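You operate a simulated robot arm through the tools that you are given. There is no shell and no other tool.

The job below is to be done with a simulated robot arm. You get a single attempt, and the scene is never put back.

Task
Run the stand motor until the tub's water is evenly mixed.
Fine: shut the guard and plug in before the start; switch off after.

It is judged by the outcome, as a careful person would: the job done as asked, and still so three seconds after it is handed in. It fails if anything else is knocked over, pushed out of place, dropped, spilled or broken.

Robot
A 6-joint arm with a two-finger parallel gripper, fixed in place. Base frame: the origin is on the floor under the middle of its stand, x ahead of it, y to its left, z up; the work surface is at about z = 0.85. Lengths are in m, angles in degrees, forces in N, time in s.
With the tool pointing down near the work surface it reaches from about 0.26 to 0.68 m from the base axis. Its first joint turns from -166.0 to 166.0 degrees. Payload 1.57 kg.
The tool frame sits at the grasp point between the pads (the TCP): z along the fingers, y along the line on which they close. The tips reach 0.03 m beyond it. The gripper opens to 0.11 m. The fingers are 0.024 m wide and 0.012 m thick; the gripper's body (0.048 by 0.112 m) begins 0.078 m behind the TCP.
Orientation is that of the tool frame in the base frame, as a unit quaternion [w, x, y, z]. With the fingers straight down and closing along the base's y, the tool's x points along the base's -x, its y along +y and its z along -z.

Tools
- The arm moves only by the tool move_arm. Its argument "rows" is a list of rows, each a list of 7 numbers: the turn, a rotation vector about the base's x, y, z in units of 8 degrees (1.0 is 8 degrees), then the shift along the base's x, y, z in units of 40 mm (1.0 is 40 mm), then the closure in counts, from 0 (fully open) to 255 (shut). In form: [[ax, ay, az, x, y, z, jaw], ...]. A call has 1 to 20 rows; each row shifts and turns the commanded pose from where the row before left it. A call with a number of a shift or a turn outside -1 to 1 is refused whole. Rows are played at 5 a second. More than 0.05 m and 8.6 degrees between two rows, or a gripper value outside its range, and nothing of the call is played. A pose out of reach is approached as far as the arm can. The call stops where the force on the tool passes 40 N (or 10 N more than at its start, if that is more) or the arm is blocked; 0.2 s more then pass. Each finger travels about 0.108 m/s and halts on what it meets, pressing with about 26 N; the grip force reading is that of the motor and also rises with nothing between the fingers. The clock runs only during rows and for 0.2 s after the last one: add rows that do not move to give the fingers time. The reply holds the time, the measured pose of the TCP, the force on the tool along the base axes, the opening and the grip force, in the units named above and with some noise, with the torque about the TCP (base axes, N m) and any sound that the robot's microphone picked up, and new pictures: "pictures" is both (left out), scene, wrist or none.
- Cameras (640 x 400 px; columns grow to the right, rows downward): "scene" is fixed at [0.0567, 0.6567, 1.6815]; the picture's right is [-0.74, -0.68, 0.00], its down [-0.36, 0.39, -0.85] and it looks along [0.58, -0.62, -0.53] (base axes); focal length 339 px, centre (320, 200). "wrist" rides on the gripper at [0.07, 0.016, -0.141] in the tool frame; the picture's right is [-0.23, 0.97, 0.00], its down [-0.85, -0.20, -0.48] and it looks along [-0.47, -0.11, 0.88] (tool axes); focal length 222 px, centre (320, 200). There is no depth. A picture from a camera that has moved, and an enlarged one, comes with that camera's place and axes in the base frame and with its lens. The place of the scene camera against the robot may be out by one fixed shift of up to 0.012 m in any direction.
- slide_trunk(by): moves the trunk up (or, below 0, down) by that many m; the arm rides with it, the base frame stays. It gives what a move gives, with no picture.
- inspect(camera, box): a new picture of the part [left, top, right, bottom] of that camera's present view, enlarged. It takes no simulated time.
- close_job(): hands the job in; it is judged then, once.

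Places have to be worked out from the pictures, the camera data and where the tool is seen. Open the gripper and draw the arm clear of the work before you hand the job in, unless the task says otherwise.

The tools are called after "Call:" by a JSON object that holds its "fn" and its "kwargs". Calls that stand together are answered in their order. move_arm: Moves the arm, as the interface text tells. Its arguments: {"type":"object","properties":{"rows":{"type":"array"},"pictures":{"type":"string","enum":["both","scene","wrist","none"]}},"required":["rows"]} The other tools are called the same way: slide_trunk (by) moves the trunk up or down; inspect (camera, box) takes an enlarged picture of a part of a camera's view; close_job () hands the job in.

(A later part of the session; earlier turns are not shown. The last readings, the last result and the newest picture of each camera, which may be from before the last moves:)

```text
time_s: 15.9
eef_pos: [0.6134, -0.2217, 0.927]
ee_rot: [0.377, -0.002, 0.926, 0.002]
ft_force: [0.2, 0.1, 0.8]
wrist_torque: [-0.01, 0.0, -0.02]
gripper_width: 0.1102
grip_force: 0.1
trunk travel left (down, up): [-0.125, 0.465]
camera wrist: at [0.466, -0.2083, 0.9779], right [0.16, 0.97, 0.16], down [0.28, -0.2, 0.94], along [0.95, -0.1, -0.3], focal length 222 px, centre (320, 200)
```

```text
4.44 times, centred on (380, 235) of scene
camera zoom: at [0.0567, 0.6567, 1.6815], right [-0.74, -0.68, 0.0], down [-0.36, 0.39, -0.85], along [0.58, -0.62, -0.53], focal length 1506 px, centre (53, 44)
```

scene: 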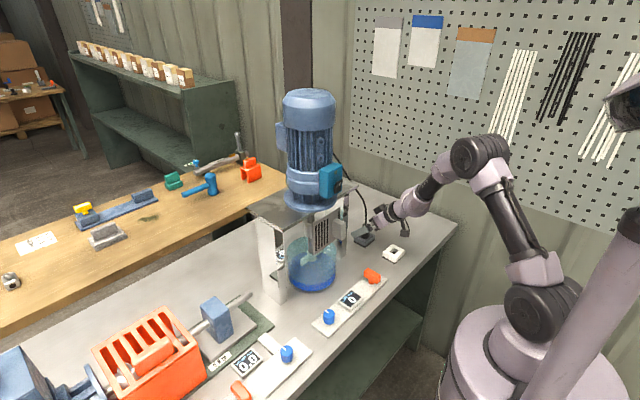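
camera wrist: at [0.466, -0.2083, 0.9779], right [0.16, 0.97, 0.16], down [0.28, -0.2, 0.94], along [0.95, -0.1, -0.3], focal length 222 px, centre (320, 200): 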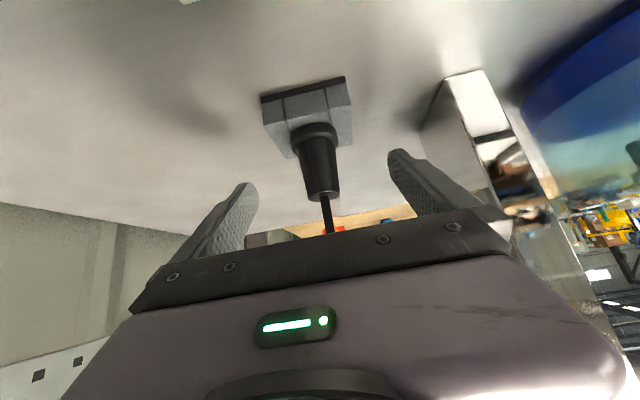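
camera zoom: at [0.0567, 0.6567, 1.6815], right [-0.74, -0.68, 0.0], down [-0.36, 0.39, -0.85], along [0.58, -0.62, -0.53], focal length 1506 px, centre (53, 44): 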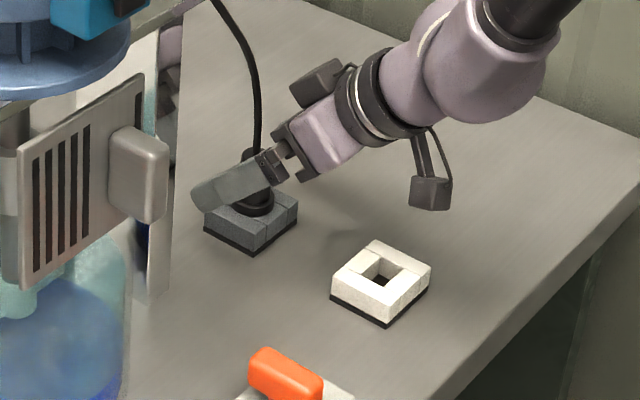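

The plug is centred between the fingers (axis ≈(0.627, −0.222)). I go the last bit down and close on the body just above its flange.

Call:
{"fn": "move_arm", "kwargs": {"rows": [[0, 0, 0, 0.34, 0, -0.42, 0], [0, 0, 0, 0, 0, 0, 0], [0, 0, 0, 0, 0, 0, 255], [0, 0, 0, 0, 0, 0, 255], [0, 0, 0, 0, 0, 0, 255], [0, 0, 0, 0, 0, 0, 255]]}}

Call:
{"fn": "inspect", "kwargs": {"camera": "wrist", "box": [200, 60, 440, 240]}}

Call:
{"fn": "inspect", "kwargs": {"camera": "scene", "box": [330, 190, 430, 280]}}

```text
time_s: 17.3
eef_pos: [0.6295, -0.2217, 0.9107]
ee_rot: [0.377, -0.003, 0.926, 0.002]
ft_force: [0.5, 0.6, 2.6]
wrist_torque: [0.1, 0.06, 0.01]
gripper_width: 0.0269
grip_force: 26.6
trunk travel left (down, up): [-0.125, 0.465]
camera wrist: at [0.4796, -0.2085, 0.962], right [0.16, 0.97, 0.16], down [0.28, -0.2, 0.94], along [0.95, -0.1, -0.3], focal length 222 px, centre (320, 200)
```

scene: 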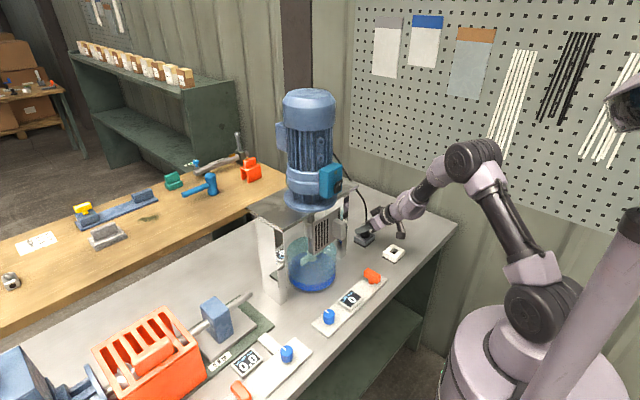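
wrist: 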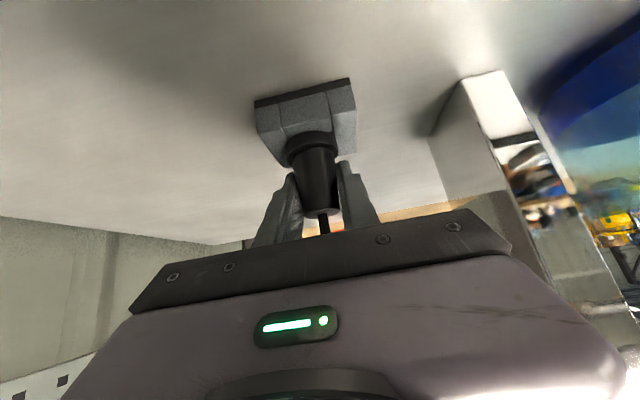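

```text
2.22 times, centred on (320, 150) of wrist
camera zoom: at [0.4796, -0.2085, 0.962], right [0.16, 0.97, 0.16], down [0.28, -0.2, 0.94], along [0.95, -0.1, -0.3], focal length 494 px, centre (320, 311)
```

zoom: 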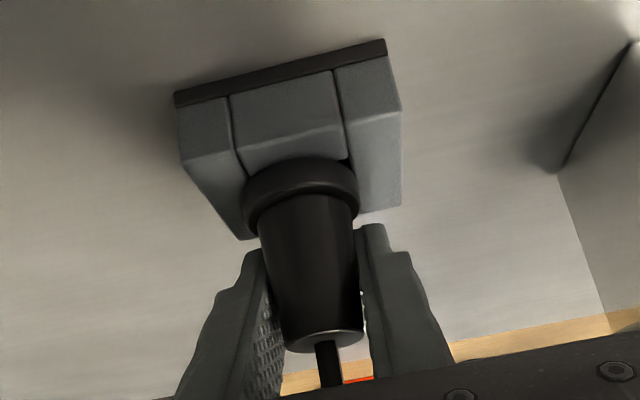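

```text
4.44 times, centred on (380, 235) of scene
camera zoom: at [0.0567, 0.6567, 1.6815], right [-0.74, -0.68, 0.0], down [-0.36, 0.39, -0.85], along [0.58, -0.62, -0.53], focal length 1506 px, centre (53, 44)
```

zoom: 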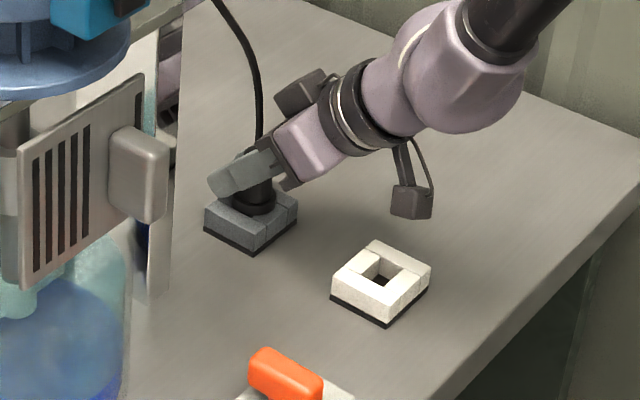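

The plug is held (opening 27 mm, 26 N). I pull it straight up, slowly, watching the force.

Call:
{"fn": "move_arm", "kwargs": {"rows": [[0, 0, 0, 0, 0, 0.15, 255], [0, 0, 0, 0, 0, 0.2, 255], [0, 0, 0, 0, 0, 0.25, 255], [0, 0, 0, 0, 0, 0.3, 255], [0, 0, 0, 0, 0, 0.3, 255]]}}

Call:
{"fn": "inspect", "kwargs": {"camera": "wrist", "box": [200, 40, 440, 220]}}

Call:
{"fn": "inspect", "kwargs": {"camera": "scene", "box": [330, 190, 430, 280]}}

```text
time_s: 18.5
eef_pos: [0.6271, -0.2224, 0.957]
ee_rot: [0.377, -0.004, 0.926, 0.003]
ft_force: [1.1, -0.2, -1.8]
wrist_torque: [-0.02, -0.01, -0.02]
gripper_width: 0.0267
grip_force: 26.2
trunk travel left (down, up): [-0.125, 0.465]
camera wrist: at [0.4792, -0.2096, 1.009], right [0.16, 0.97, 0.16], down [0.28, -0.2, 0.94], along [0.95, -0.1, -0.3], focal length 222 px, centre (320, 200)
```

scene: 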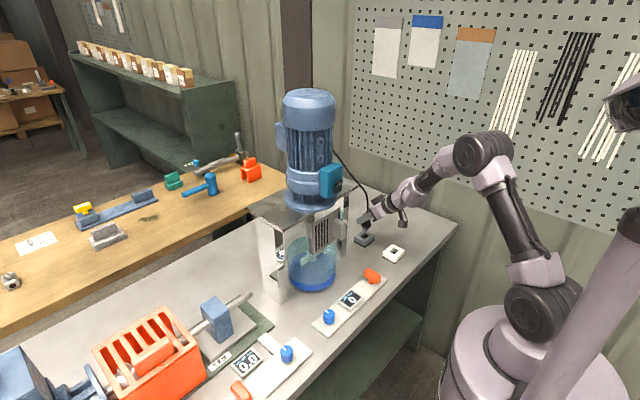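
wrist: 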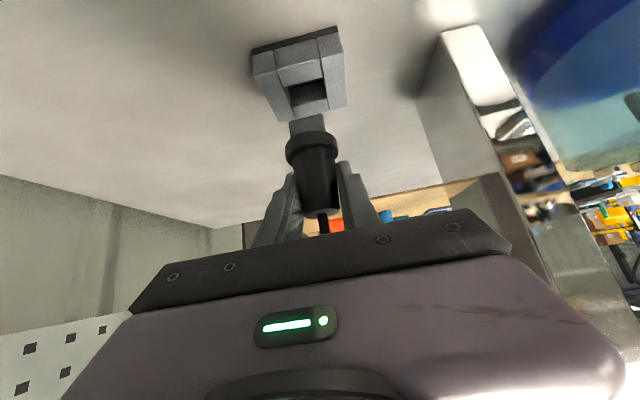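

```text
2.22 times, centred on (320, 130) of wrist
camera zoom: at [0.4792, -0.2096, 1.009], right [0.16, 0.97, 0.16], down [0.28, -0.2, 0.94], along [0.95, -0.1, -0.3], focal length 494 px, centre (320, 356)
```

zoom: 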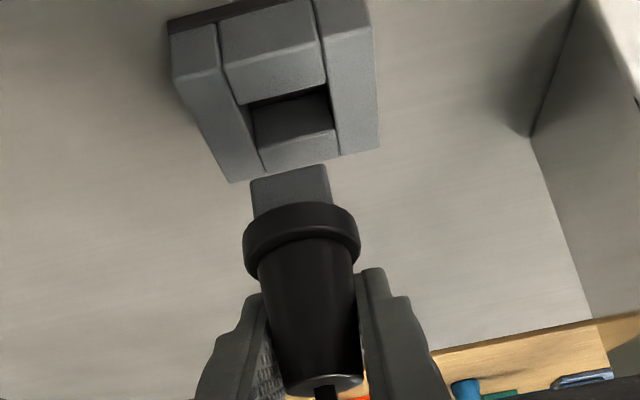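

```text
4.44 times, centred on (380, 235) of scene
camera zoom: at [0.0567, 0.6567, 1.6815], right [-0.74, -0.68, 0.0], down [-0.36, 0.39, -0.85], along [0.58, -0.62, -0.53], focal length 1506 px, centre (53, 44)
```

zoom: 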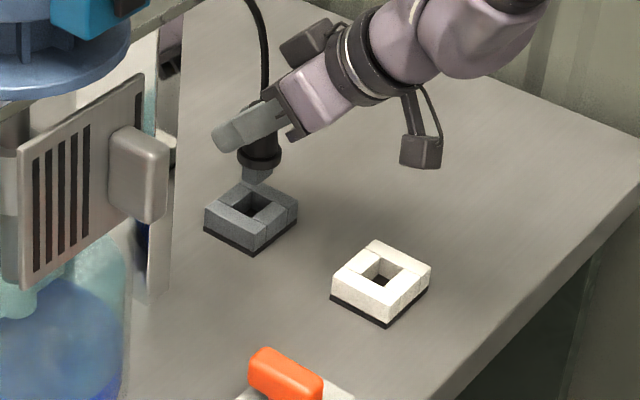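

The plug is out; it has a square insert and the dock's square hole matches the white socket's. I carry it straight back by 0.133 m (dock-to-socket offset measured in the scene view) at the same height, to compare the socket's place in the picture with the dock's.

Call:
{"fn": "move_arm", "kwargs": {"rows": [[0, 0, 0, -0.7, 0, 0, 255], [0, 0, 0, -0.7, 0, 0, 255], [0, 0, 0, -0.7, 0, 0, 255], [0, 0, 0, -0.7, 0, 0, 255], [0, 0, 0, -0.53, 0, 0, 255]]}}

Call:
{"fn": "inspect", "kwargs": {"camera": "wrist", "box": [200, 40, 440, 220]}}

Call:
{"fn": "inspect", "kwargs": {"camera": "scene", "box": [330, 190, 430, 280]}}

```text
time_s: 19.7
eef_pos: [0.4942, -0.2225, 0.9574]
ee_rot: [0.378, -0.003, 0.926, 0.001]
ft_force: [0.2, -0.4, -1.5]
wrist_torque: [-0.02, -0.02, 0.02]
gripper_width: 0.0267
grip_force: 26.1
trunk travel left (down, up): [-0.125, 0.465]
camera wrist: at [0.3456, -0.2083, 1.0094], right [0.16, 0.97, 0.16], down [0.28, -0.2, 0.94], along [0.95, -0.1, -0.3], focal length 222 px, centre (320, 200)
```

scene: 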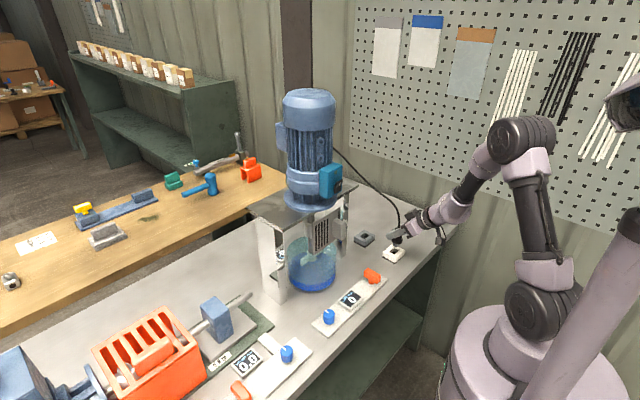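
wrist: 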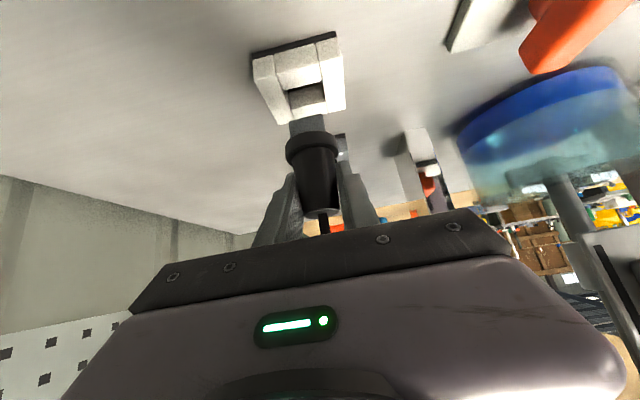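

```text
2.22 times, centred on (320, 130) of wrist
camera zoom: at [0.3456, -0.2083, 1.0094], right [0.16, 0.97, 0.16], down [0.28, -0.2, 0.94], along [0.95, -0.1, -0.3], focal length 494 px, centre (320, 356)
```

zoom: 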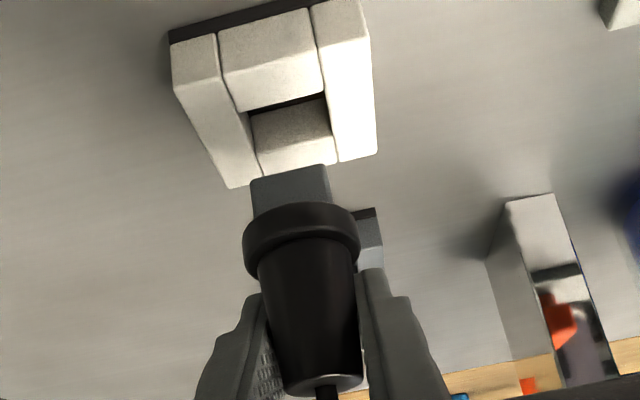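

```text
4.44 times, centred on (380, 235) of scene
camera zoom: at [0.0567, 0.6567, 1.6815], right [-0.74, -0.68, 0.0], down [-0.36, 0.39, -0.85], along [0.58, -0.62, -0.53], focal length 1506 px, centre (53, 44)
```

zoom: 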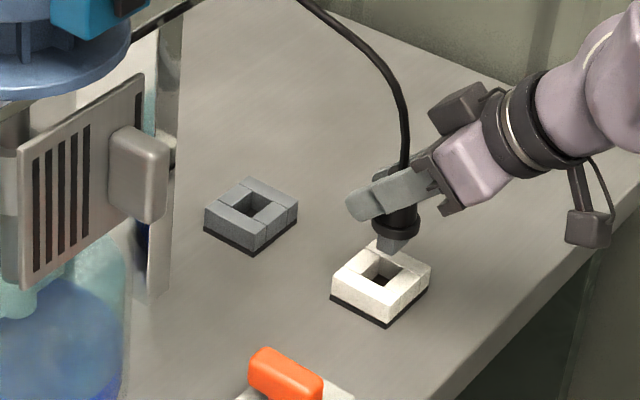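

At the same height the socket appears about 6 px lower and 3 px left of where the dock appeared, meaning the plug is ~3 mm too far back and ~2 mm too far to +y. I correct and compare again.

Call:
{"fn": "move_arm", "kwargs": {"rows": [[0, 0, 0, 0.08, -0.045, 0, 255], [0, 0, 0, 0, 0, 0, 255]], "pictures": "none"}}

Call:
{"fn": "inspect", "kwargs": {"camera": "wrist", "box": [200, 40, 440, 220]}}

Call:
{"fn": "inspect", "kwargs": {"camera": "wrist", "box": [260, 60, 360, 160]}}

Call:
{"fn": "inspect", "kwargs": {"camera": "scene", "box": [370, 220, 420, 270]}}

```text
time_s: 20.3
eef_pos: [0.4977, -0.2243, 0.9579]
ee_rot: [0.378, -0.003, 0.926, 0.002]
ft_force: [-0.3, 0.3, -1.0]
wrist_torque: [0.0, 0.03, 0.02]
gripper_width: 0.0267
grip_force: 26.0
trunk travel left (down, up): [-0.125, 0.465]
```

```text
2.22 times, centred on (320, 130) of wrist
camera zoom: at [0.3493, -0.2101, 1.0098], right [0.16, 0.97, 0.16], down [0.28, -0.2, 0.94], along [0.95, -0.1, -0.3], focal length 494 px, centre (320, 356)
```

zoom: 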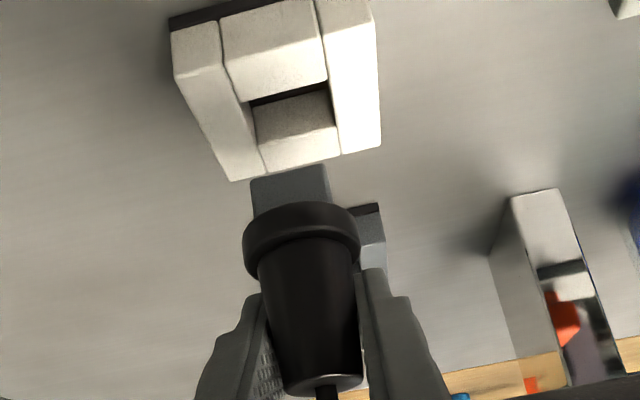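

```text
4.00 times, centred on (310, 110) of wrist
camera zoom: at [0.3493, -0.2101, 1.0098], right [0.16, 0.97, 0.16], down [0.28, -0.2, 0.94], along [0.95, -0.1, -0.3], focal length 888 px, centre (360, 560)
```

zoom: 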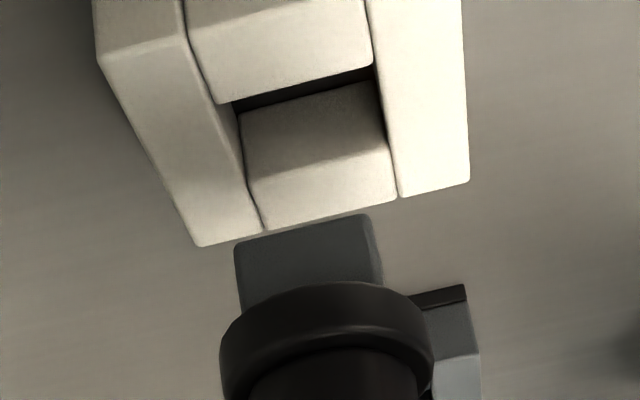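

```text
8.00 times, centred on (395, 245) of scene
camera zoom: at [0.0567, 0.6567, 1.6815], right [-0.74, -0.68, 0.0], down [-0.36, 0.39, -0.85], along [0.58, -0.62, -0.53], focal length 2711 px, centre (-280, -160)
```

zoom: 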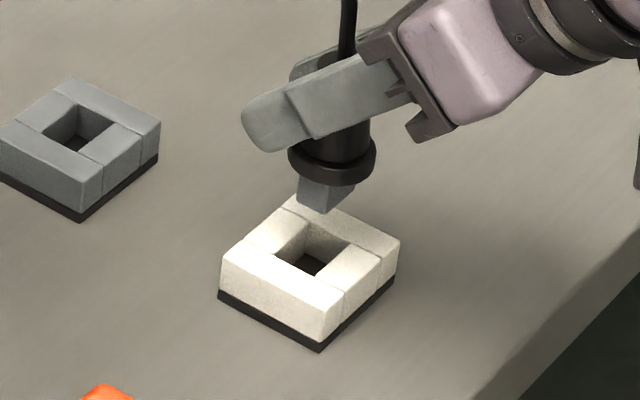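

The socket now sits within about 1–2 px (≈1 mm) of where the dock appeared, so the plug is above the hole. I lower slowly.

Call:
{"fn": "move_arm", "kwargs": {"rows": [[0, 0, 0, 0, 0, -0.2, 255], [0, 0, 0, 0, 0, -0.2, 255], [0, 0, 0, 0, 0, -0.15, 255]], "pictures": "none"}}

Call:
{"fn": "inspect", "kwargs": {"camera": "wrist", "box": [260, 60, 360, 160]}}

Call:
{"fn": "inspect", "kwargs": {"camera": "scene", "box": [370, 220, 420, 270]}}

```text
time_s: 21.1
eef_pos: [0.4975, -0.2226, 0.9357]
ee_rot: [0.378, -0.003, 0.926, 0.003]
ft_force: [-0.7, -0.3, -0.7]
wrist_torque: [-0.03, 0.02, -0.02]
gripper_width: 0.0269
grip_force: 25.4
trunk travel left (down, up): [-0.125, 0.465]
```

```text
4.00 times, centred on (310, 110) of wrist
camera zoom: at [0.3492, -0.21, 0.988], right [0.16, 0.97, 0.16], down [0.28, -0.2, 0.94], along [0.95, -0.1, -0.3], focal length 888 px, centre (360, 560)
```

zoom: 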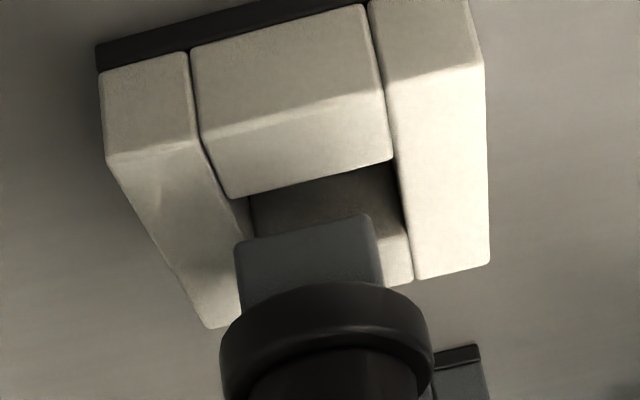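

```text
8.00 times, centred on (395, 245) of scene
camera zoom: at [0.0567, 0.6567, 1.6815], right [-0.74, -0.68, 0.0], down [-0.36, 0.39, -0.85], along [0.58, -0.62, -0.53], focal length 2711 px, centre (-280, -160)
```

zoom: 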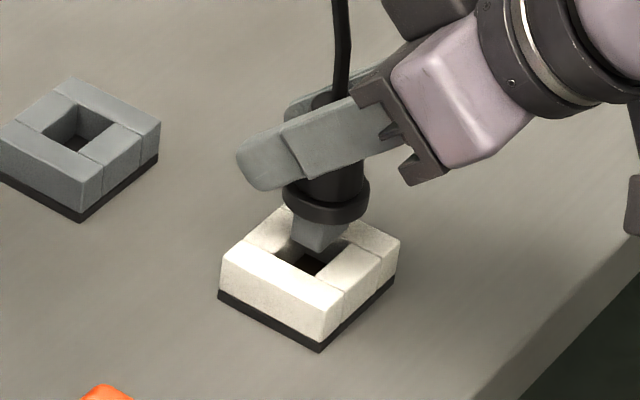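

The insert is just above the hole and parallel to it. I keep lowering in small steps, watching the force for any sign of sitting on the rim.

Call:
{"fn": "move_arm", "kwargs": {"rows": [[0, 0, 0, 0, 0, -0.12, 255], [0, 0, 0, 0, 0, -0.12, 255]], "pictures": "none"}}

Call:
{"fn": "inspect", "kwargs": {"camera": "wrist", "box": [260, 60, 360, 160]}}

Call:
{"fn": "inspect", "kwargs": {"camera": "scene", "box": [370, 220, 420, 270]}}

```text
time_s: 21.7
eef_pos: [0.4981, -0.2237, 0.9303]
ee_rot: [0.381, -0.003, 0.925, 0.0]
ft_force: [2.0, 7.9, 28.8]
wrist_torque: [0.04, 0.2, -0.03]
gripper_width: 0.027
grip_force: 26.5
trunk travel left (down, up): [-0.125, 0.465]
```

```text
4.00 times, centred on (310, 110) of wrist
camera zoom: at [0.349, -0.2091, 0.9806], right [0.15, 0.98, 0.16], down [0.27, -0.2, 0.94], along [0.95, -0.1, -0.3], focal length 888 px, centre (360, 560)
```

zoom: 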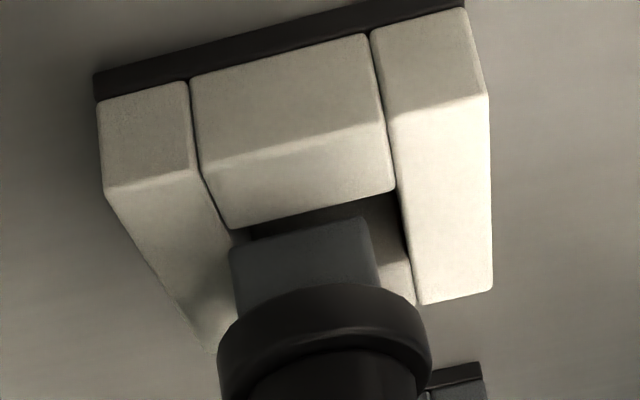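

```text
8.00 times, centred on (395, 245) of scene
camera zoom: at [0.0567, 0.6567, 1.6815], right [-0.74, -0.68, 0.0], down [-0.36, 0.39, -0.85], along [0.58, -0.62, -0.53], focal length 2711 px, centre (-280, -160)
```

zoom: 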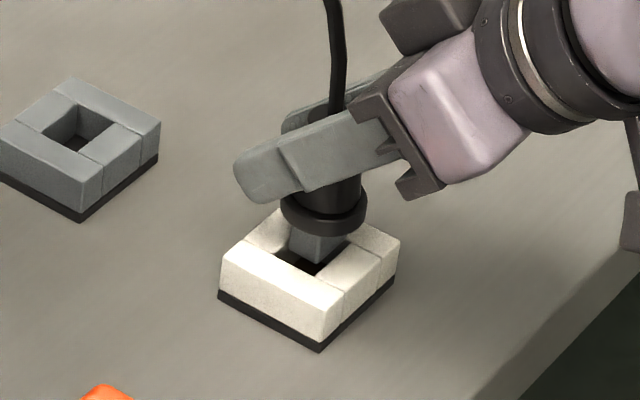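

28.8 N upward with +7.9 N in y: the insert is resting on the −y rim rather than entering. I look closer before shifting.

Call:
{"fn": "inspect", "kwargs": {"camera": "wrist", "box": [285, 80, 335, 130]}}

Call:
{"fn": "inspect", "kwargs": {"camera": "scene", "box": [382, 238, 408, 260]}}

```text
8.00 times, centred on (310, 105) of wrist
camera zoom: at [0.349, -0.2091, 0.9806], right [0.15, 0.98, 0.16], down [0.27, -0.2, 0.94], along [0.95, -0.1, -0.3], focal length 1777 px, centre (400, 960)
```

zoom: 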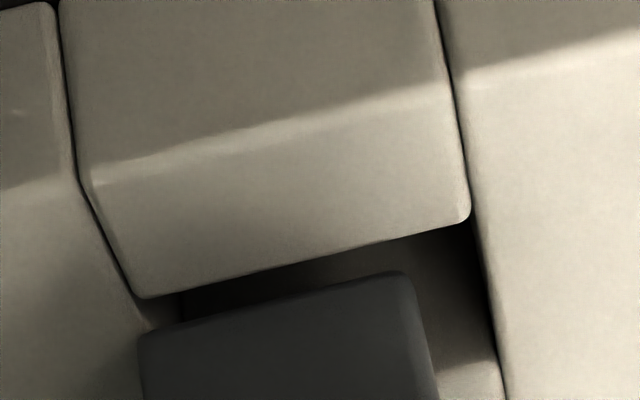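

```text
16.00 times, centred on (395, 249) of scene
camera zoom: at [0.0567, 0.6567, 1.6815], right [-0.74, -0.68, 0.0], down [-0.36, 0.39, -0.85], along [0.58, -0.62, -0.53], focal length 5423 px, centre (-880, -584)
```

zoom: 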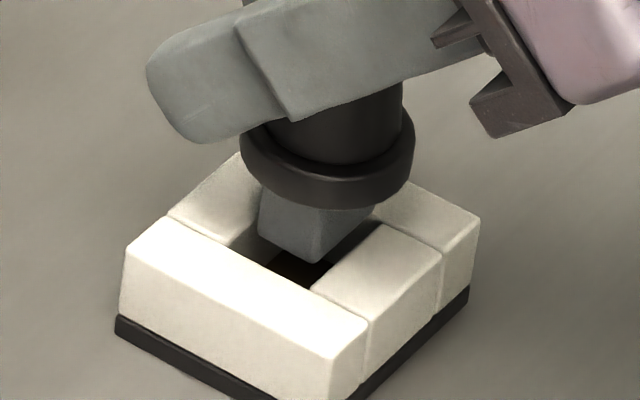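

Both views agree: the insert (≈26 mm) must move about +3.6 mm in y and −1 mm in x to be centred on the ≈31 mm hole. I lift a little, shift, and look again.

Call:
{"fn": "move_arm", "kwargs": {"rows": [[0, 0, 0, 0, 0, 0.25, 255], [0, 0, 0, -0.03, 0.09, 0, 255], [0, 0, 0, 0, 0, 0, 255]], "pictures": "none"}}

Call:
{"fn": "inspect", "kwargs": {"camera": "wrist", "box": [270, 70, 350, 140]}}

Call:
{"fn": "inspect", "kwargs": {"camera": "scene", "box": [382, 238, 408, 260]}}

```text
time_s: 22.5
eef_pos: [0.4966, -0.2203, 0.9367]
ee_rot: [0.378, -0.003, 0.926, 0.002]
ft_force: [-1.4, 0.2, -1.2]
wrist_torque: [-0.01, -0.02, 0.04]
gripper_width: 0.0266
grip_force: 25.5
trunk travel left (down, up): [-0.125, 0.465]
```

```text
5.71 times, centred on (310, 105) of wrist
camera zoom: at [0.3481, -0.2061, 0.9886], right [0.16, 0.97, 0.16], down [0.28, -0.2, 0.94], along [0.95, -0.1, -0.3], focal length 1269 px, centre (377, 743)
```

zoom: 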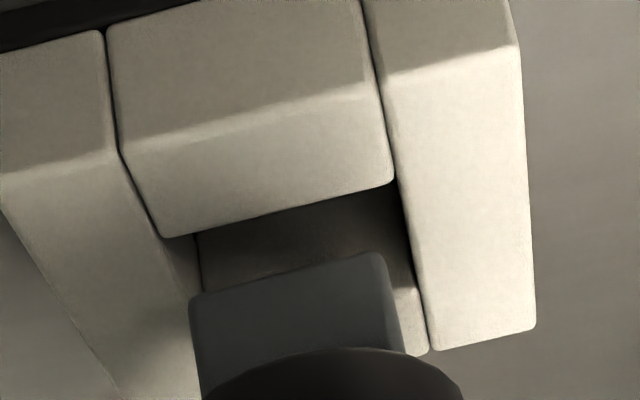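

```text
16.00 times, centred on (395, 249) of scene
camera zoom: at [0.0567, 0.6567, 1.6815], right [-0.74, -0.68, 0.0], down [-0.36, 0.39, -0.85], along [0.58, -0.62, -0.53], focal length 5423 px, centre (-880, -584)
```

zoom: 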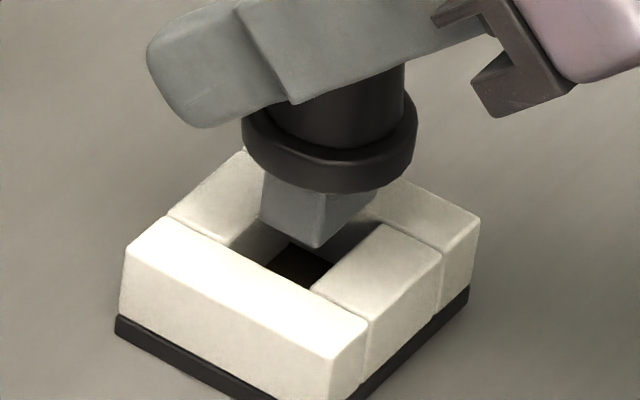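

From the scene view the insert is about 14×26 mm and the hole about 22×31 mm in the same orientation; the plug still wants about +2 mm in y. I shift that and lower gently again.

Call:
{"fn": "move_arm", "kwargs": {"rows": [[0, 0, 0, 0.015, 0.05, 0, 255], [0, 0, 0, 0, 0, -0.12, 255], [0, 0, 0, 0, 0, -0.12, 255]], "pictures": "none"}}

Call:
{"fn": "inspect", "kwargs": {"camera": "wrist", "box": [270, 70, 350, 140]}}

Call:
{"fn": "inspect", "kwargs": {"camera": "scene", "box": [382, 238, 408, 260]}}

```text
time_s: 23.3
eef_pos: [0.4966, -0.2185, 0.9258]
ee_rot: [0.377, -0.004, 0.926, 0.003]
ft_force: [0.0, -1.0, -1.2]
wrist_torque: [0.0, 0.0, -0.06]
gripper_width: 0.0266
grip_force: 26.2
trunk travel left (down, up): [-0.125, 0.465]
```

```text
5.71 times, centred on (310, 105) of wrist
camera zoom: at [0.3488, -0.2048, 0.9787], right [0.16, 0.97, 0.16], down [0.28, -0.2, 0.94], along [0.95, -0.1, -0.3], focal length 1269 px, centre (377, 743)
```

zoom: 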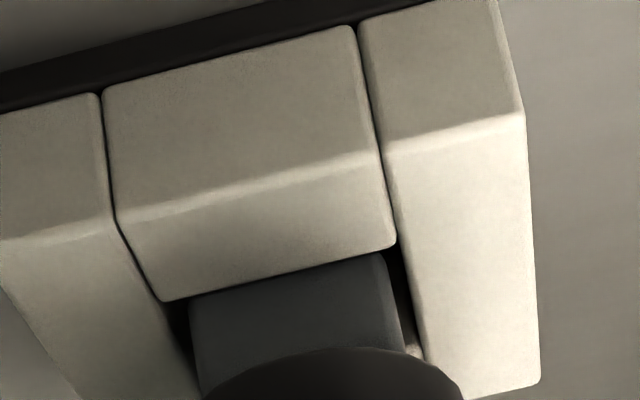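

```text
16.00 times, centred on (395, 249) of scene
camera zoom: at [0.0567, 0.6567, 1.6815], right [-0.74, -0.68, 0.0], down [-0.36, 0.39, -0.85], along [0.58, -0.62, -0.53], focal length 5423 px, centre (-880, -584)
```

zoom: 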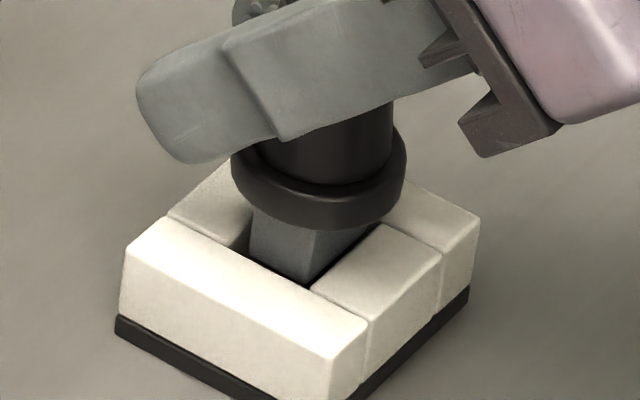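

The insert is now inside the hole with no contact force (z 0.926, below the earlier contact height). I keep lowering to the seat.

Call:
{"fn": "move_arm", "kwargs": {"rows": [[0, 0, 0, 0, 0, -0.12, 255], [0, 0, 0, 0, 0, -0.12, 255], [0, 0, 0, 0, 0, -0.08, 255]], "pictures": "none"}}

Call:
{"fn": "inspect", "kwargs": {"camera": "wrist", "box": [230, 60, 390, 200]}}

Call:
{"fn": "inspect", "kwargs": {"camera": "scene", "box": [370, 225, 420, 270]}}

```text
time_s: 24.1
eef_pos: [0.4981, -0.2195, 0.9139]
ee_rot: [0.377, -0.004, 0.926, 0.003]
ft_force: [-0.7, 0.1, -1.4]
wrist_torque: [-0.04, -0.03, -0.01]
gripper_width: 0.0262
grip_force: 25.4
trunk travel left (down, up): [-0.125, 0.465]
```

```text
2.86 times, centred on (310, 130) of wrist
camera zoom: at [0.349, -0.205, 0.9662], right [0.16, 0.97, 0.16], down [0.28, -0.2, 0.94], along [0.95, -0.1, -0.3], focal length 635 px, centre (349, 400)
```

zoom: 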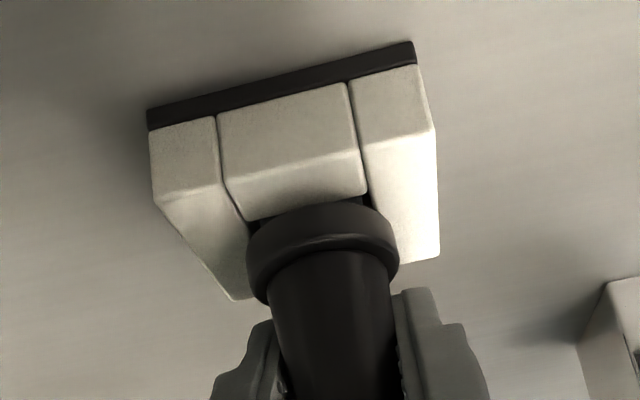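

```text
8.89 times, centred on (395, 248) of scene
camera zoom: at [0.0567, 0.6567, 1.6815], right [-0.74, -0.68, 0.0], down [-0.36, 0.39, -0.85], along [0.58, -0.62, -0.53], focal length 3013 px, centre (-347, -222)
```

zoom: 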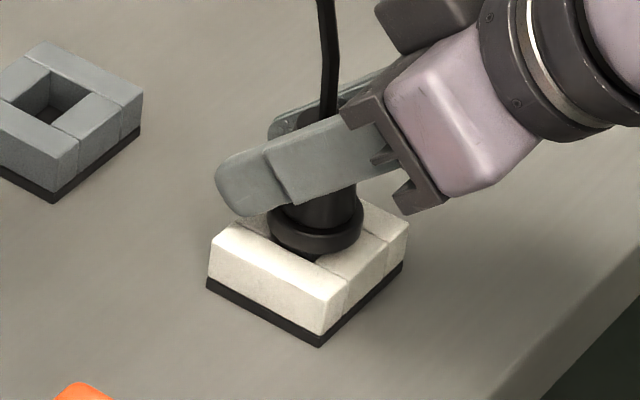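

The flange is just above the socket's face, still force-free. I go the last few millimetres until it seats.

Call:
{"fn": "move_arm", "kwargs": {"rows": [[0, 0, 0, 0, 0, -0.06, 255], [0, 0, 0, 0, 0, -0.05, 255], [0, 0, 0, 0, 0, -0.03, 255]], "pictures": "none"}}

Call:
{"fn": "inspect", "kwargs": {"camera": "wrist", "box": [230, 60, 390, 200]}}

Call:
{"fn": "inspect", "kwargs": {"camera": "scene", "box": [370, 225, 420, 270]}}

Call:
{"fn": "inspect", "kwargs": {"camera": "scene", "box": [310, 150, 360, 210]}}

```text
time_s: 24.9
eef_pos: [0.497, -0.2191, 0.9111]
ee_rot: [0.379, -0.003, 0.925, 0.001]
ft_force: [0.7, -2.3, 13.9]
wrist_torque: [0.19, 0.13, -0.03]
gripper_width: 0.0267
grip_force: 25.6
trunk travel left (down, up): [-0.125, 0.465]
```

```text
2.86 times, centred on (310, 130) of wrist
camera zoom: at [0.349, -0.2052, 0.9617], right [0.16, 0.97, 0.16], down [0.28, -0.2, 0.94], along [0.95, -0.1, -0.3], focal length 635 px, centre (349, 400)
```

zoom: 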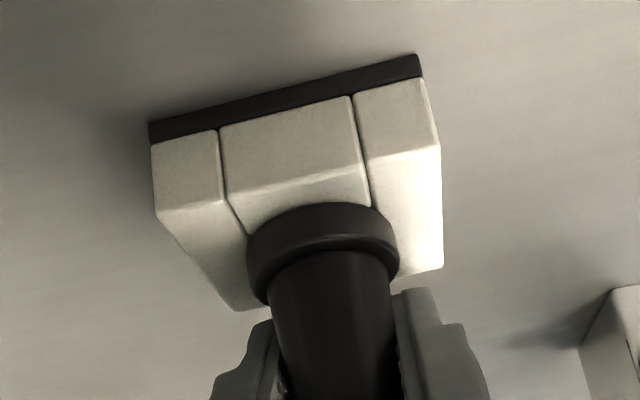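

```text
8.89 times, centred on (395, 248) of scene
camera zoom: at [0.0567, 0.6567, 1.6815], right [-0.74, -0.68, 0.0], down [-0.36, 0.39, -0.85], along [0.58, -0.62, -0.53], focal length 3013 px, centre (-347, -222)
```

zoom: 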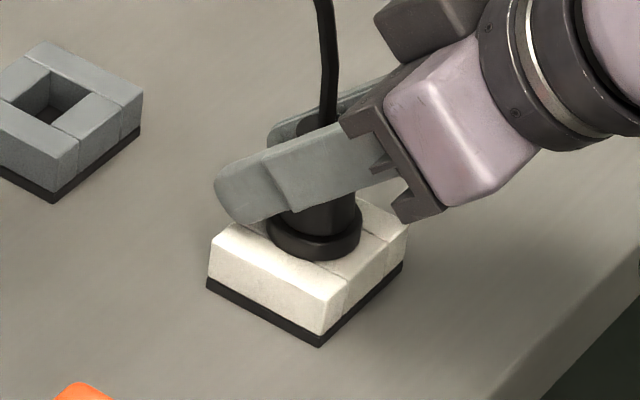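

```text
6.67 times, centred on (335, 180) of scene
camera zoom: at [0.0567, 0.6567, 1.6815], right [-0.74, -0.68, 0.0], down [-0.36, 0.39, -0.85], along [0.58, -0.62, -0.53], focal length 2260 px, centre (220, 333)
```

zoom: 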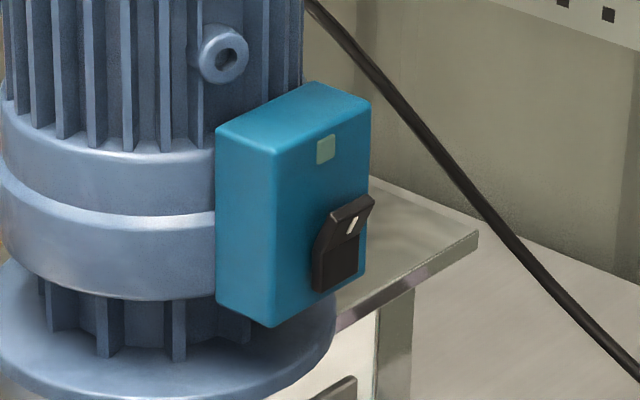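

The plug's flange sits flat on the white socket with ~14 N of seating force. I ease off, open the fingers, and withdraw back along the tool's axis.

Call:
{"fn": "move_arm", "kwargs": {"rows": [[0, 0, 0, 0, 0, 0.04, 255], [0, 0, 0, 0, 0, 0, 120], [0, 0, 0, 0, 0, 0, 0], [0, 0, 0, 0, 0, 0, 0], [0, 0, 0, 0, 0, 0, 0]], "pictures": "none"}}

Call:
{"fn": "inspect", "kwargs": {"camera": "wrist", "box": [200, 60, 440, 240]}}

Call:
{"fn": "inspect", "kwargs": {"camera": "scene", "box": [340, 200, 440, 280]}}

```text
time_s: 26.1
eef_pos: [0.4963, -0.2189, 0.9102]
ee_rot: [0.377, -0.004, 0.926, 0.002]
ft_force: [0.2, 0.8, 0.6]
wrist_torque: [-0.02, -0.03, 0.02]
gripper_width: 0.1101
grip_force: 0.0
trunk travel left (down, up): [-0.125, 0.465]
```

```text
2.22 times, centred on (320, 150) of wrist
camera zoom: at [0.349, -0.2051, 0.9624], right [0.16, 0.97, 0.16], down [0.28, -0.2, 0.94], along [0.95, -0.1, -0.3], focal length 494 px, centre (320, 311)
```

zoom: 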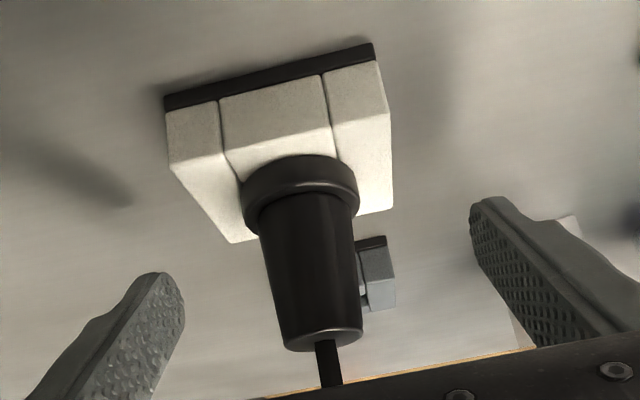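

```text
5.00 times, centred on (390, 240) of scene
camera zoom: at [0.0567, 0.6567, 1.6815], right [-0.74, -0.68, 0.0], down [-0.36, 0.39, -0.85], along [0.58, -0.62, -0.53], focal length 1695 px, centre (-30, 0)
```

zoom: 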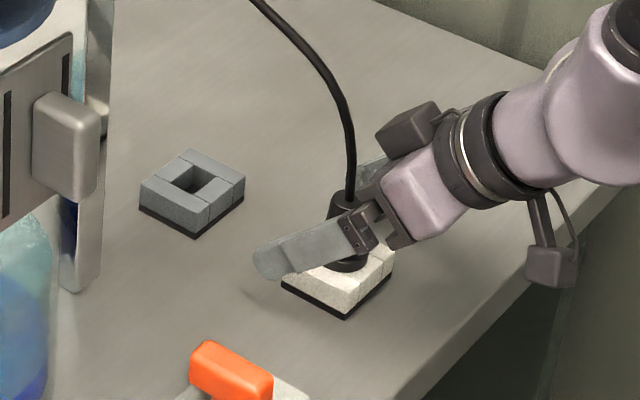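

The plug stands by itself, seated in the socket. I withdraw backwards first (cord stays clear in front), then rise.

Call:
{"fn": "move_arm", "kwargs": {"rows": [[0, 0, 0, -0.7, 0, 0.7, 0], [0, 0, 0, -0.7, 0, 0.7, 0], [0, 0, 0, -0.3, 0, 0.9, 0], [0, 0, 0, 0, 0, 1, 0], [0, 0, 0, 0, 0, 1, 0], [0, 0, 0, 0, 0, 1, 0], [0, 0, 0, 0, 0, 1, 0], [0, 0, 0, 0, 0, 1, 0], [0, 0, 0, 0, 0, 1, 0]]}}

Call:
{"fn": "inspect", "kwargs": {"camera": "scene", "box": [340, 200, 440, 280]}}

```text
time_s: 28.1
eef_pos: [0.4291, -0.2184, 1.2452]
ee_rot: [0.378, -0.003, 0.926, 0.002]
ft_force: [0.1, -0.4, 0.1]
wrist_torque: [0.02, 0.01, -0.02]
gripper_width: 0.1099
grip_force: 0.1
trunk travel left (down, up): [-0.125, 0.465]
camera wrist: at [0.2808, -0.2034, 1.2959], right [0.16, 0.97, 0.16], down [0.28, -0.2, 0.94], along [0.95, -0.1, -0.3], focal length 222 px, centre (320, 200)
```

scene: 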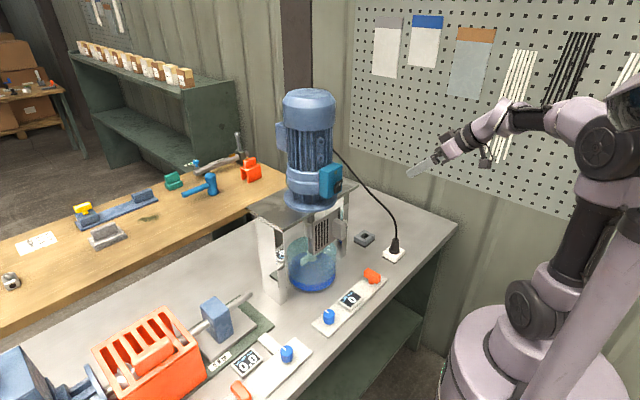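
wrist: 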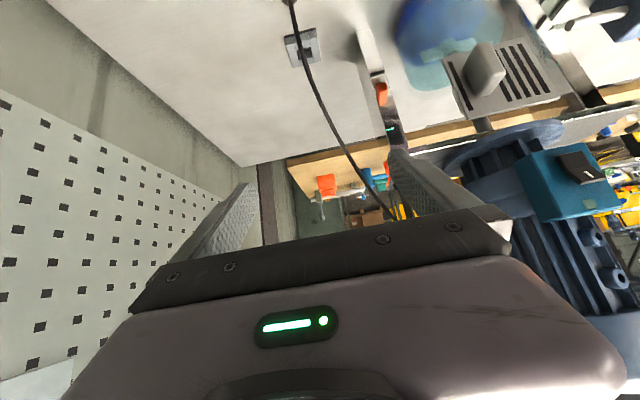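

```text
5.00 times, centred on (390, 240) of scene
camera zoom: at [0.0567, 0.6567, 1.6815], right [-0.74, -0.68, 0.0], down [-0.36, 0.39, -0.85], along [0.58, -0.62, -0.53], focal length 1695 px, centre (-30, 0)
```

zoom: 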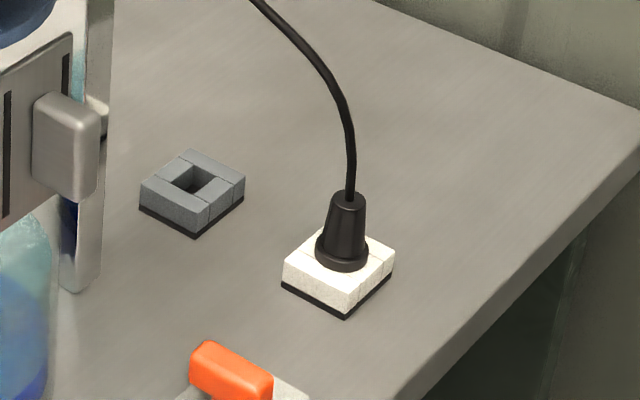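

The plug sits cleanly in the white socket and the guard is still shut. I close the fingers and move across in front of the switch box, staying well back from it.

Call:
{"fn": "move_arm", "kwargs": {"rows": [[0, 0, 0, 0, 0.95, 0.2, 255], [0, 0, 0, 0, 0.95, 0.2, 255], [0, 0, 0, 0, 0.95, 0.2, 255], [0, 0, 0, 0, 0.95, 0.1, 255], [0, 0, 0, 0, 0.95, 0.1, 255], [0, 0, 0, 0, 0.95, 0, 255], [0, 0, 0, 0, 0.95, 0, 255]]}}

Call:
{"fn": "inspect", "kwargs": {"camera": "wrist", "box": [240, 80, 400, 220]}}

Call:
{"fn": "inspect", "kwargs": {"camera": "scene", "box": [300, 140, 400, 220]}}

```text
time_s: 29.7
eef_pos: [0.4299, 0.0485, 1.2752]
ee_rot: [0.378, -0.004, 0.926, 0.002]
ft_force: [0.5, -0.3, 0.0]
wrist_torque: [-0.01, -0.03, -0.03]
gripper_width: 0.0
grip_force: 21.2
trunk travel left (down, up): [-0.125, 0.465]
camera wrist: at [0.2811, 0.0622, 1.3272], right [0.15, 0.98, 0.16], down [0.28, -0.2, 0.94], along [0.95, -0.1, -0.3], focal length 222 px, centre (320, 200)
```

scene: 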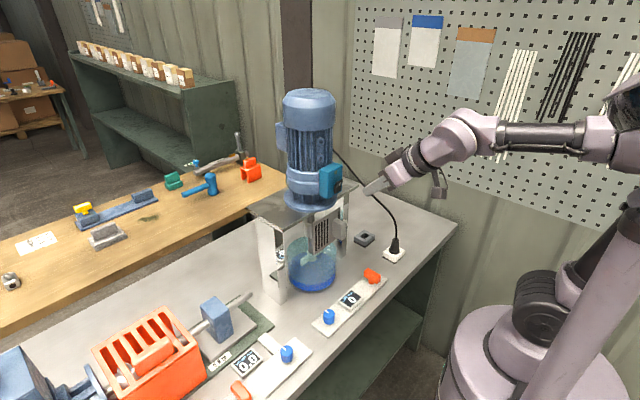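
wrist: 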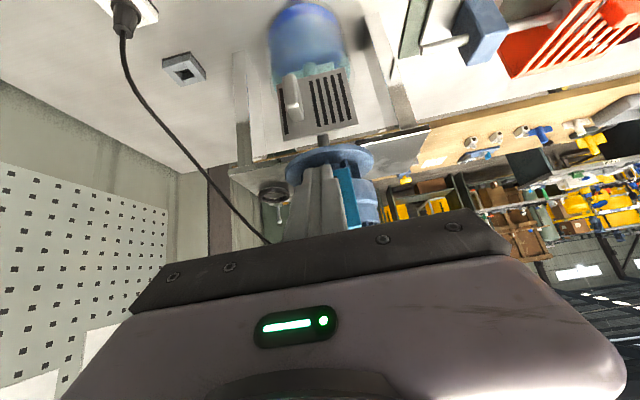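

```text
2.86 times, centred on (320, 150) of wrist
camera zoom: at [0.2811, 0.0622, 1.3272], right [0.15, 0.98, 0.16], down [0.28, -0.2, 0.94], along [0.95, -0.1, -0.3], focal length 635 px, centre (320, 343)
```

zoom: 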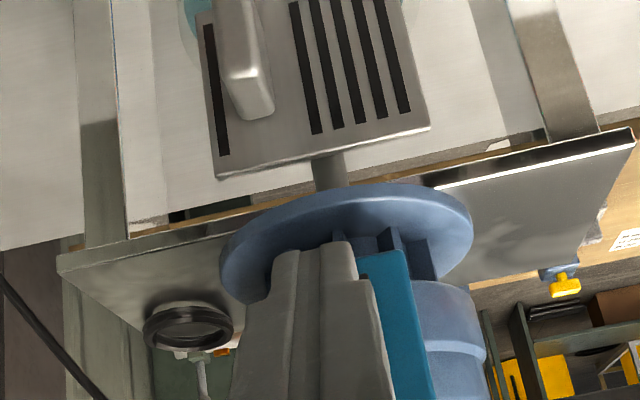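

```text
5.00 times, centred on (350, 180) of scene
camera zoom: at [0.0567, 0.6567, 1.6815], right [-0.74, -0.68, 0.0], down [-0.36, 0.39, -0.85], along [0.58, -0.62, -0.53], focal length 1695 px, centre (170, 300)
```

zoom: 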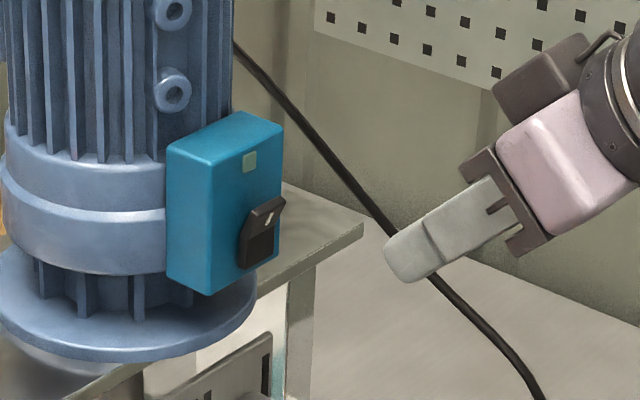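

The gripper hides the box from the wrist camera, so I align by the scene view, calibrated on the fingertip: the rocker's raised half is near (0.540, 0.049, 1.241). I approach to about 2 cm short of it.

Call:
{"fn": "move_arm", "kwargs": {"rows": [[0, 0, 0, 0.7, 0, -0.25, 255], [0, 0, 0, 0.7, 0, -0.25, 255]], "pictures": "none"}}

Call:
{"fn": "inspect", "kwargs": {"camera": "scene", "box": [310, 150, 370, 210]}}

Call:
{"fn": "inspect", "kwargs": {"camera": "wrist", "box": [240, 80, 400, 220]}}

```text
time_s: 30.3
eef_pos: [0.4853, 0.0464, 1.2548]
ee_rot: [0.377, -0.003, 0.926, 0.002]
ft_force: [0.1, -0.3, -0.7]
wrist_torque: [0.01, 0.03, 0.05]
gripper_width: 0.0
grip_force: 21.2
trunk travel left (down, up): [-0.125, 0.465]
```

```text
6.67 times, centred on (340, 180) of scene
camera zoom: at [0.0567, 0.6567, 1.6815], right [-0.74, -0.68, 0.0], down [-0.36, 0.39, -0.85], along [0.58, -0.62, -0.53], focal length 2260 px, centre (187, 333)
```

zoom: 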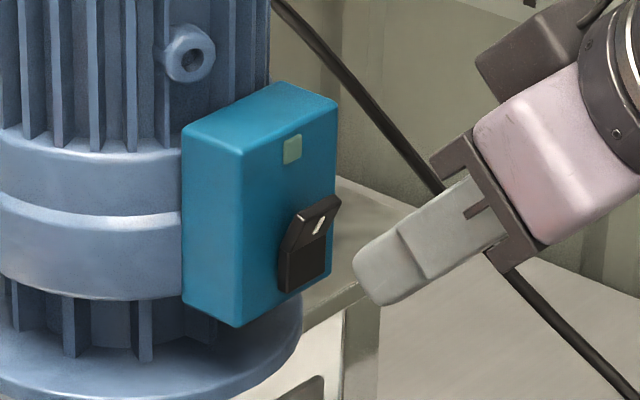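

```text
2.86 times, centred on (320, 150) of wrist
camera zoom: at [0.3366, 0.061, 1.306], right [0.16, 0.97, 0.16], down [0.28, -0.2, 0.94], along [0.95, -0.1, -0.3], focal length 635 px, centre (320, 343)
```

zoom: 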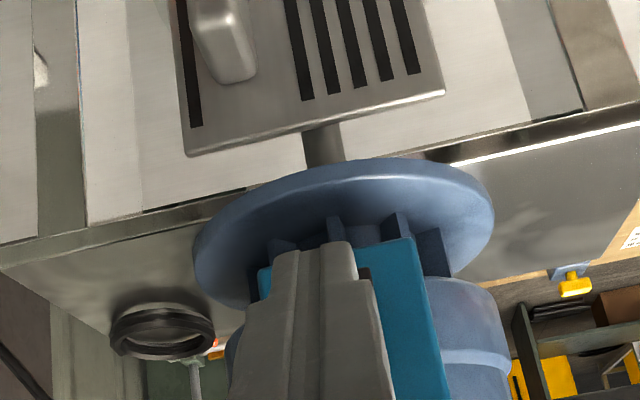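

The tip is in line with the raised half of the rocker. I raise 3 mm, then advance to just before contact.

Call:
{"fn": "move_arm", "kwargs": {"rows": [[0, 0, 0, 0.25, 0.04, 0.07, 255], [0, 0, 0, 0.25, 0, 0, 255]], "pictures": "none"}}

Call:
{"fn": "inspect", "kwargs": {"camera": "scene", "box": [315, 165, 355, 205]}}

```text
time_s: 30.9
eef_pos: [0.504, 0.0477, 1.2564]
ee_rot: [0.376, -0.003, 0.926, 0.002]
ft_force: [-0.6, 0.0, 0.2]
wrist_torque: [0.01, 0.02, 0.01]
gripper_width: 0.0001
grip_force: 21.9
trunk travel left (down, up): [-0.125, 0.465]
```

```text
10.00 times, centred on (335, 185) of scene
camera zoom: at [0.0567, 0.6567, 1.6815], right [-0.74, -0.68, 0.0], down [-0.36, 0.39, -0.85], along [0.58, -0.62, -0.53], focal length 3389 px, centre (170, 350)
```

zoom: 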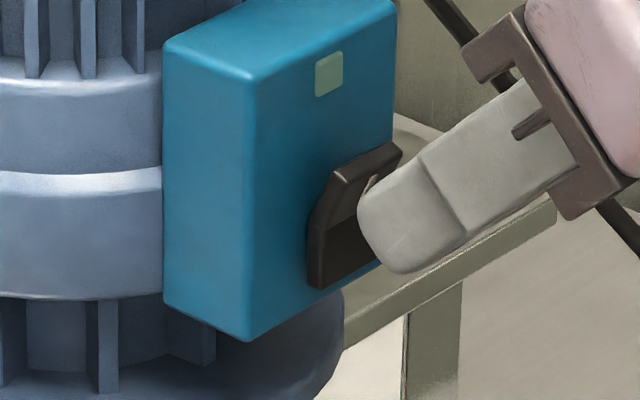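

The tip is about 9 mm from the middle of the raised half. I press on in small steps.

Call:
{"fn": "move_arm", "kwargs": {"rows": [[0, 0, 0, 0.15, 0, 0, 255], [0, 0, 0, 0.1, 0, 0, 255], [0, 0, 0, 0.1, 0, 0, 255]], "pictures": "none"}}

Call:
{"fn": "inspect", "kwargs": {"camera": "scene", "box": [315, 165, 355, 205]}}

Call:
{"fn": "inspect", "kwargs": {"camera": "scene", "box": [260, 200, 370, 300]}}

```text
time_s: 31.7
eef_pos: [0.5083, 0.0475, 1.2584]
ee_rot: [0.376, -0.001, 0.927, 0.002]
ft_force: [-35.3, 1.1, 10.1]
wrist_torque: [-0.21, 0.14, 0.0]
gripper_width: 0.0002
grip_force: 21.2
trunk travel left (down, up): [-0.125, 0.465]
stopped in row 3: the force on the tool passed its limit at 49 N (the readings are from after the stop); the commanded pose is now the measured one
```

```text
10.00 times, centred on (335, 185) of scene
camera zoom: at [0.0567, 0.6567, 1.6815], right [-0.74, -0.68, 0.0], down [-0.36, 0.39, -0.85], along [0.58, -0.62, -0.53], focal length 3389 px, centre (170, 350)
```

zoom: 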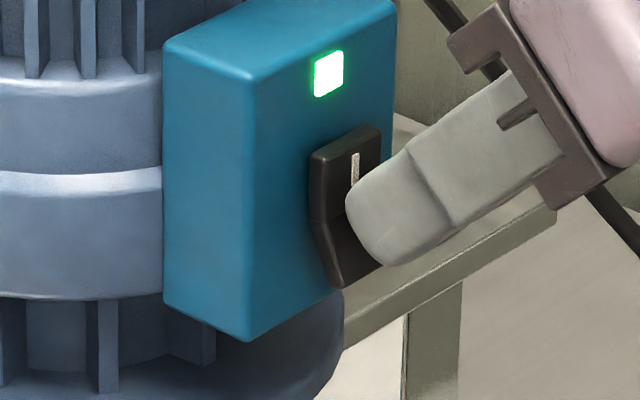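

```text
4.00 times, centred on (315, 250) of scene
camera zoom: at [0.0567, 0.6567, 1.6815], right [-0.74, -0.68, 0.0], down [-0.36, 0.39, -0.85], along [0.58, -0.62, -0.53], focal length 1356 px, centre (340, 0)
```

zoom: 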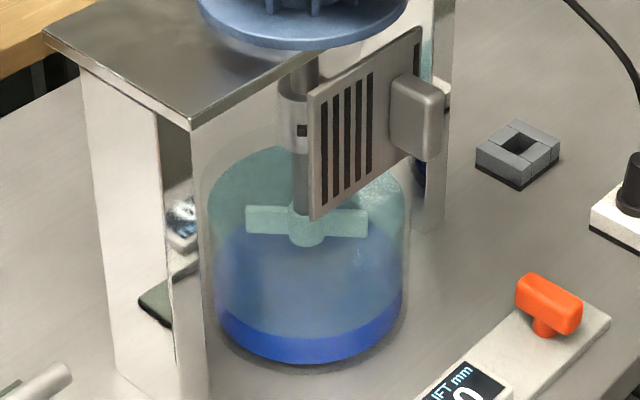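

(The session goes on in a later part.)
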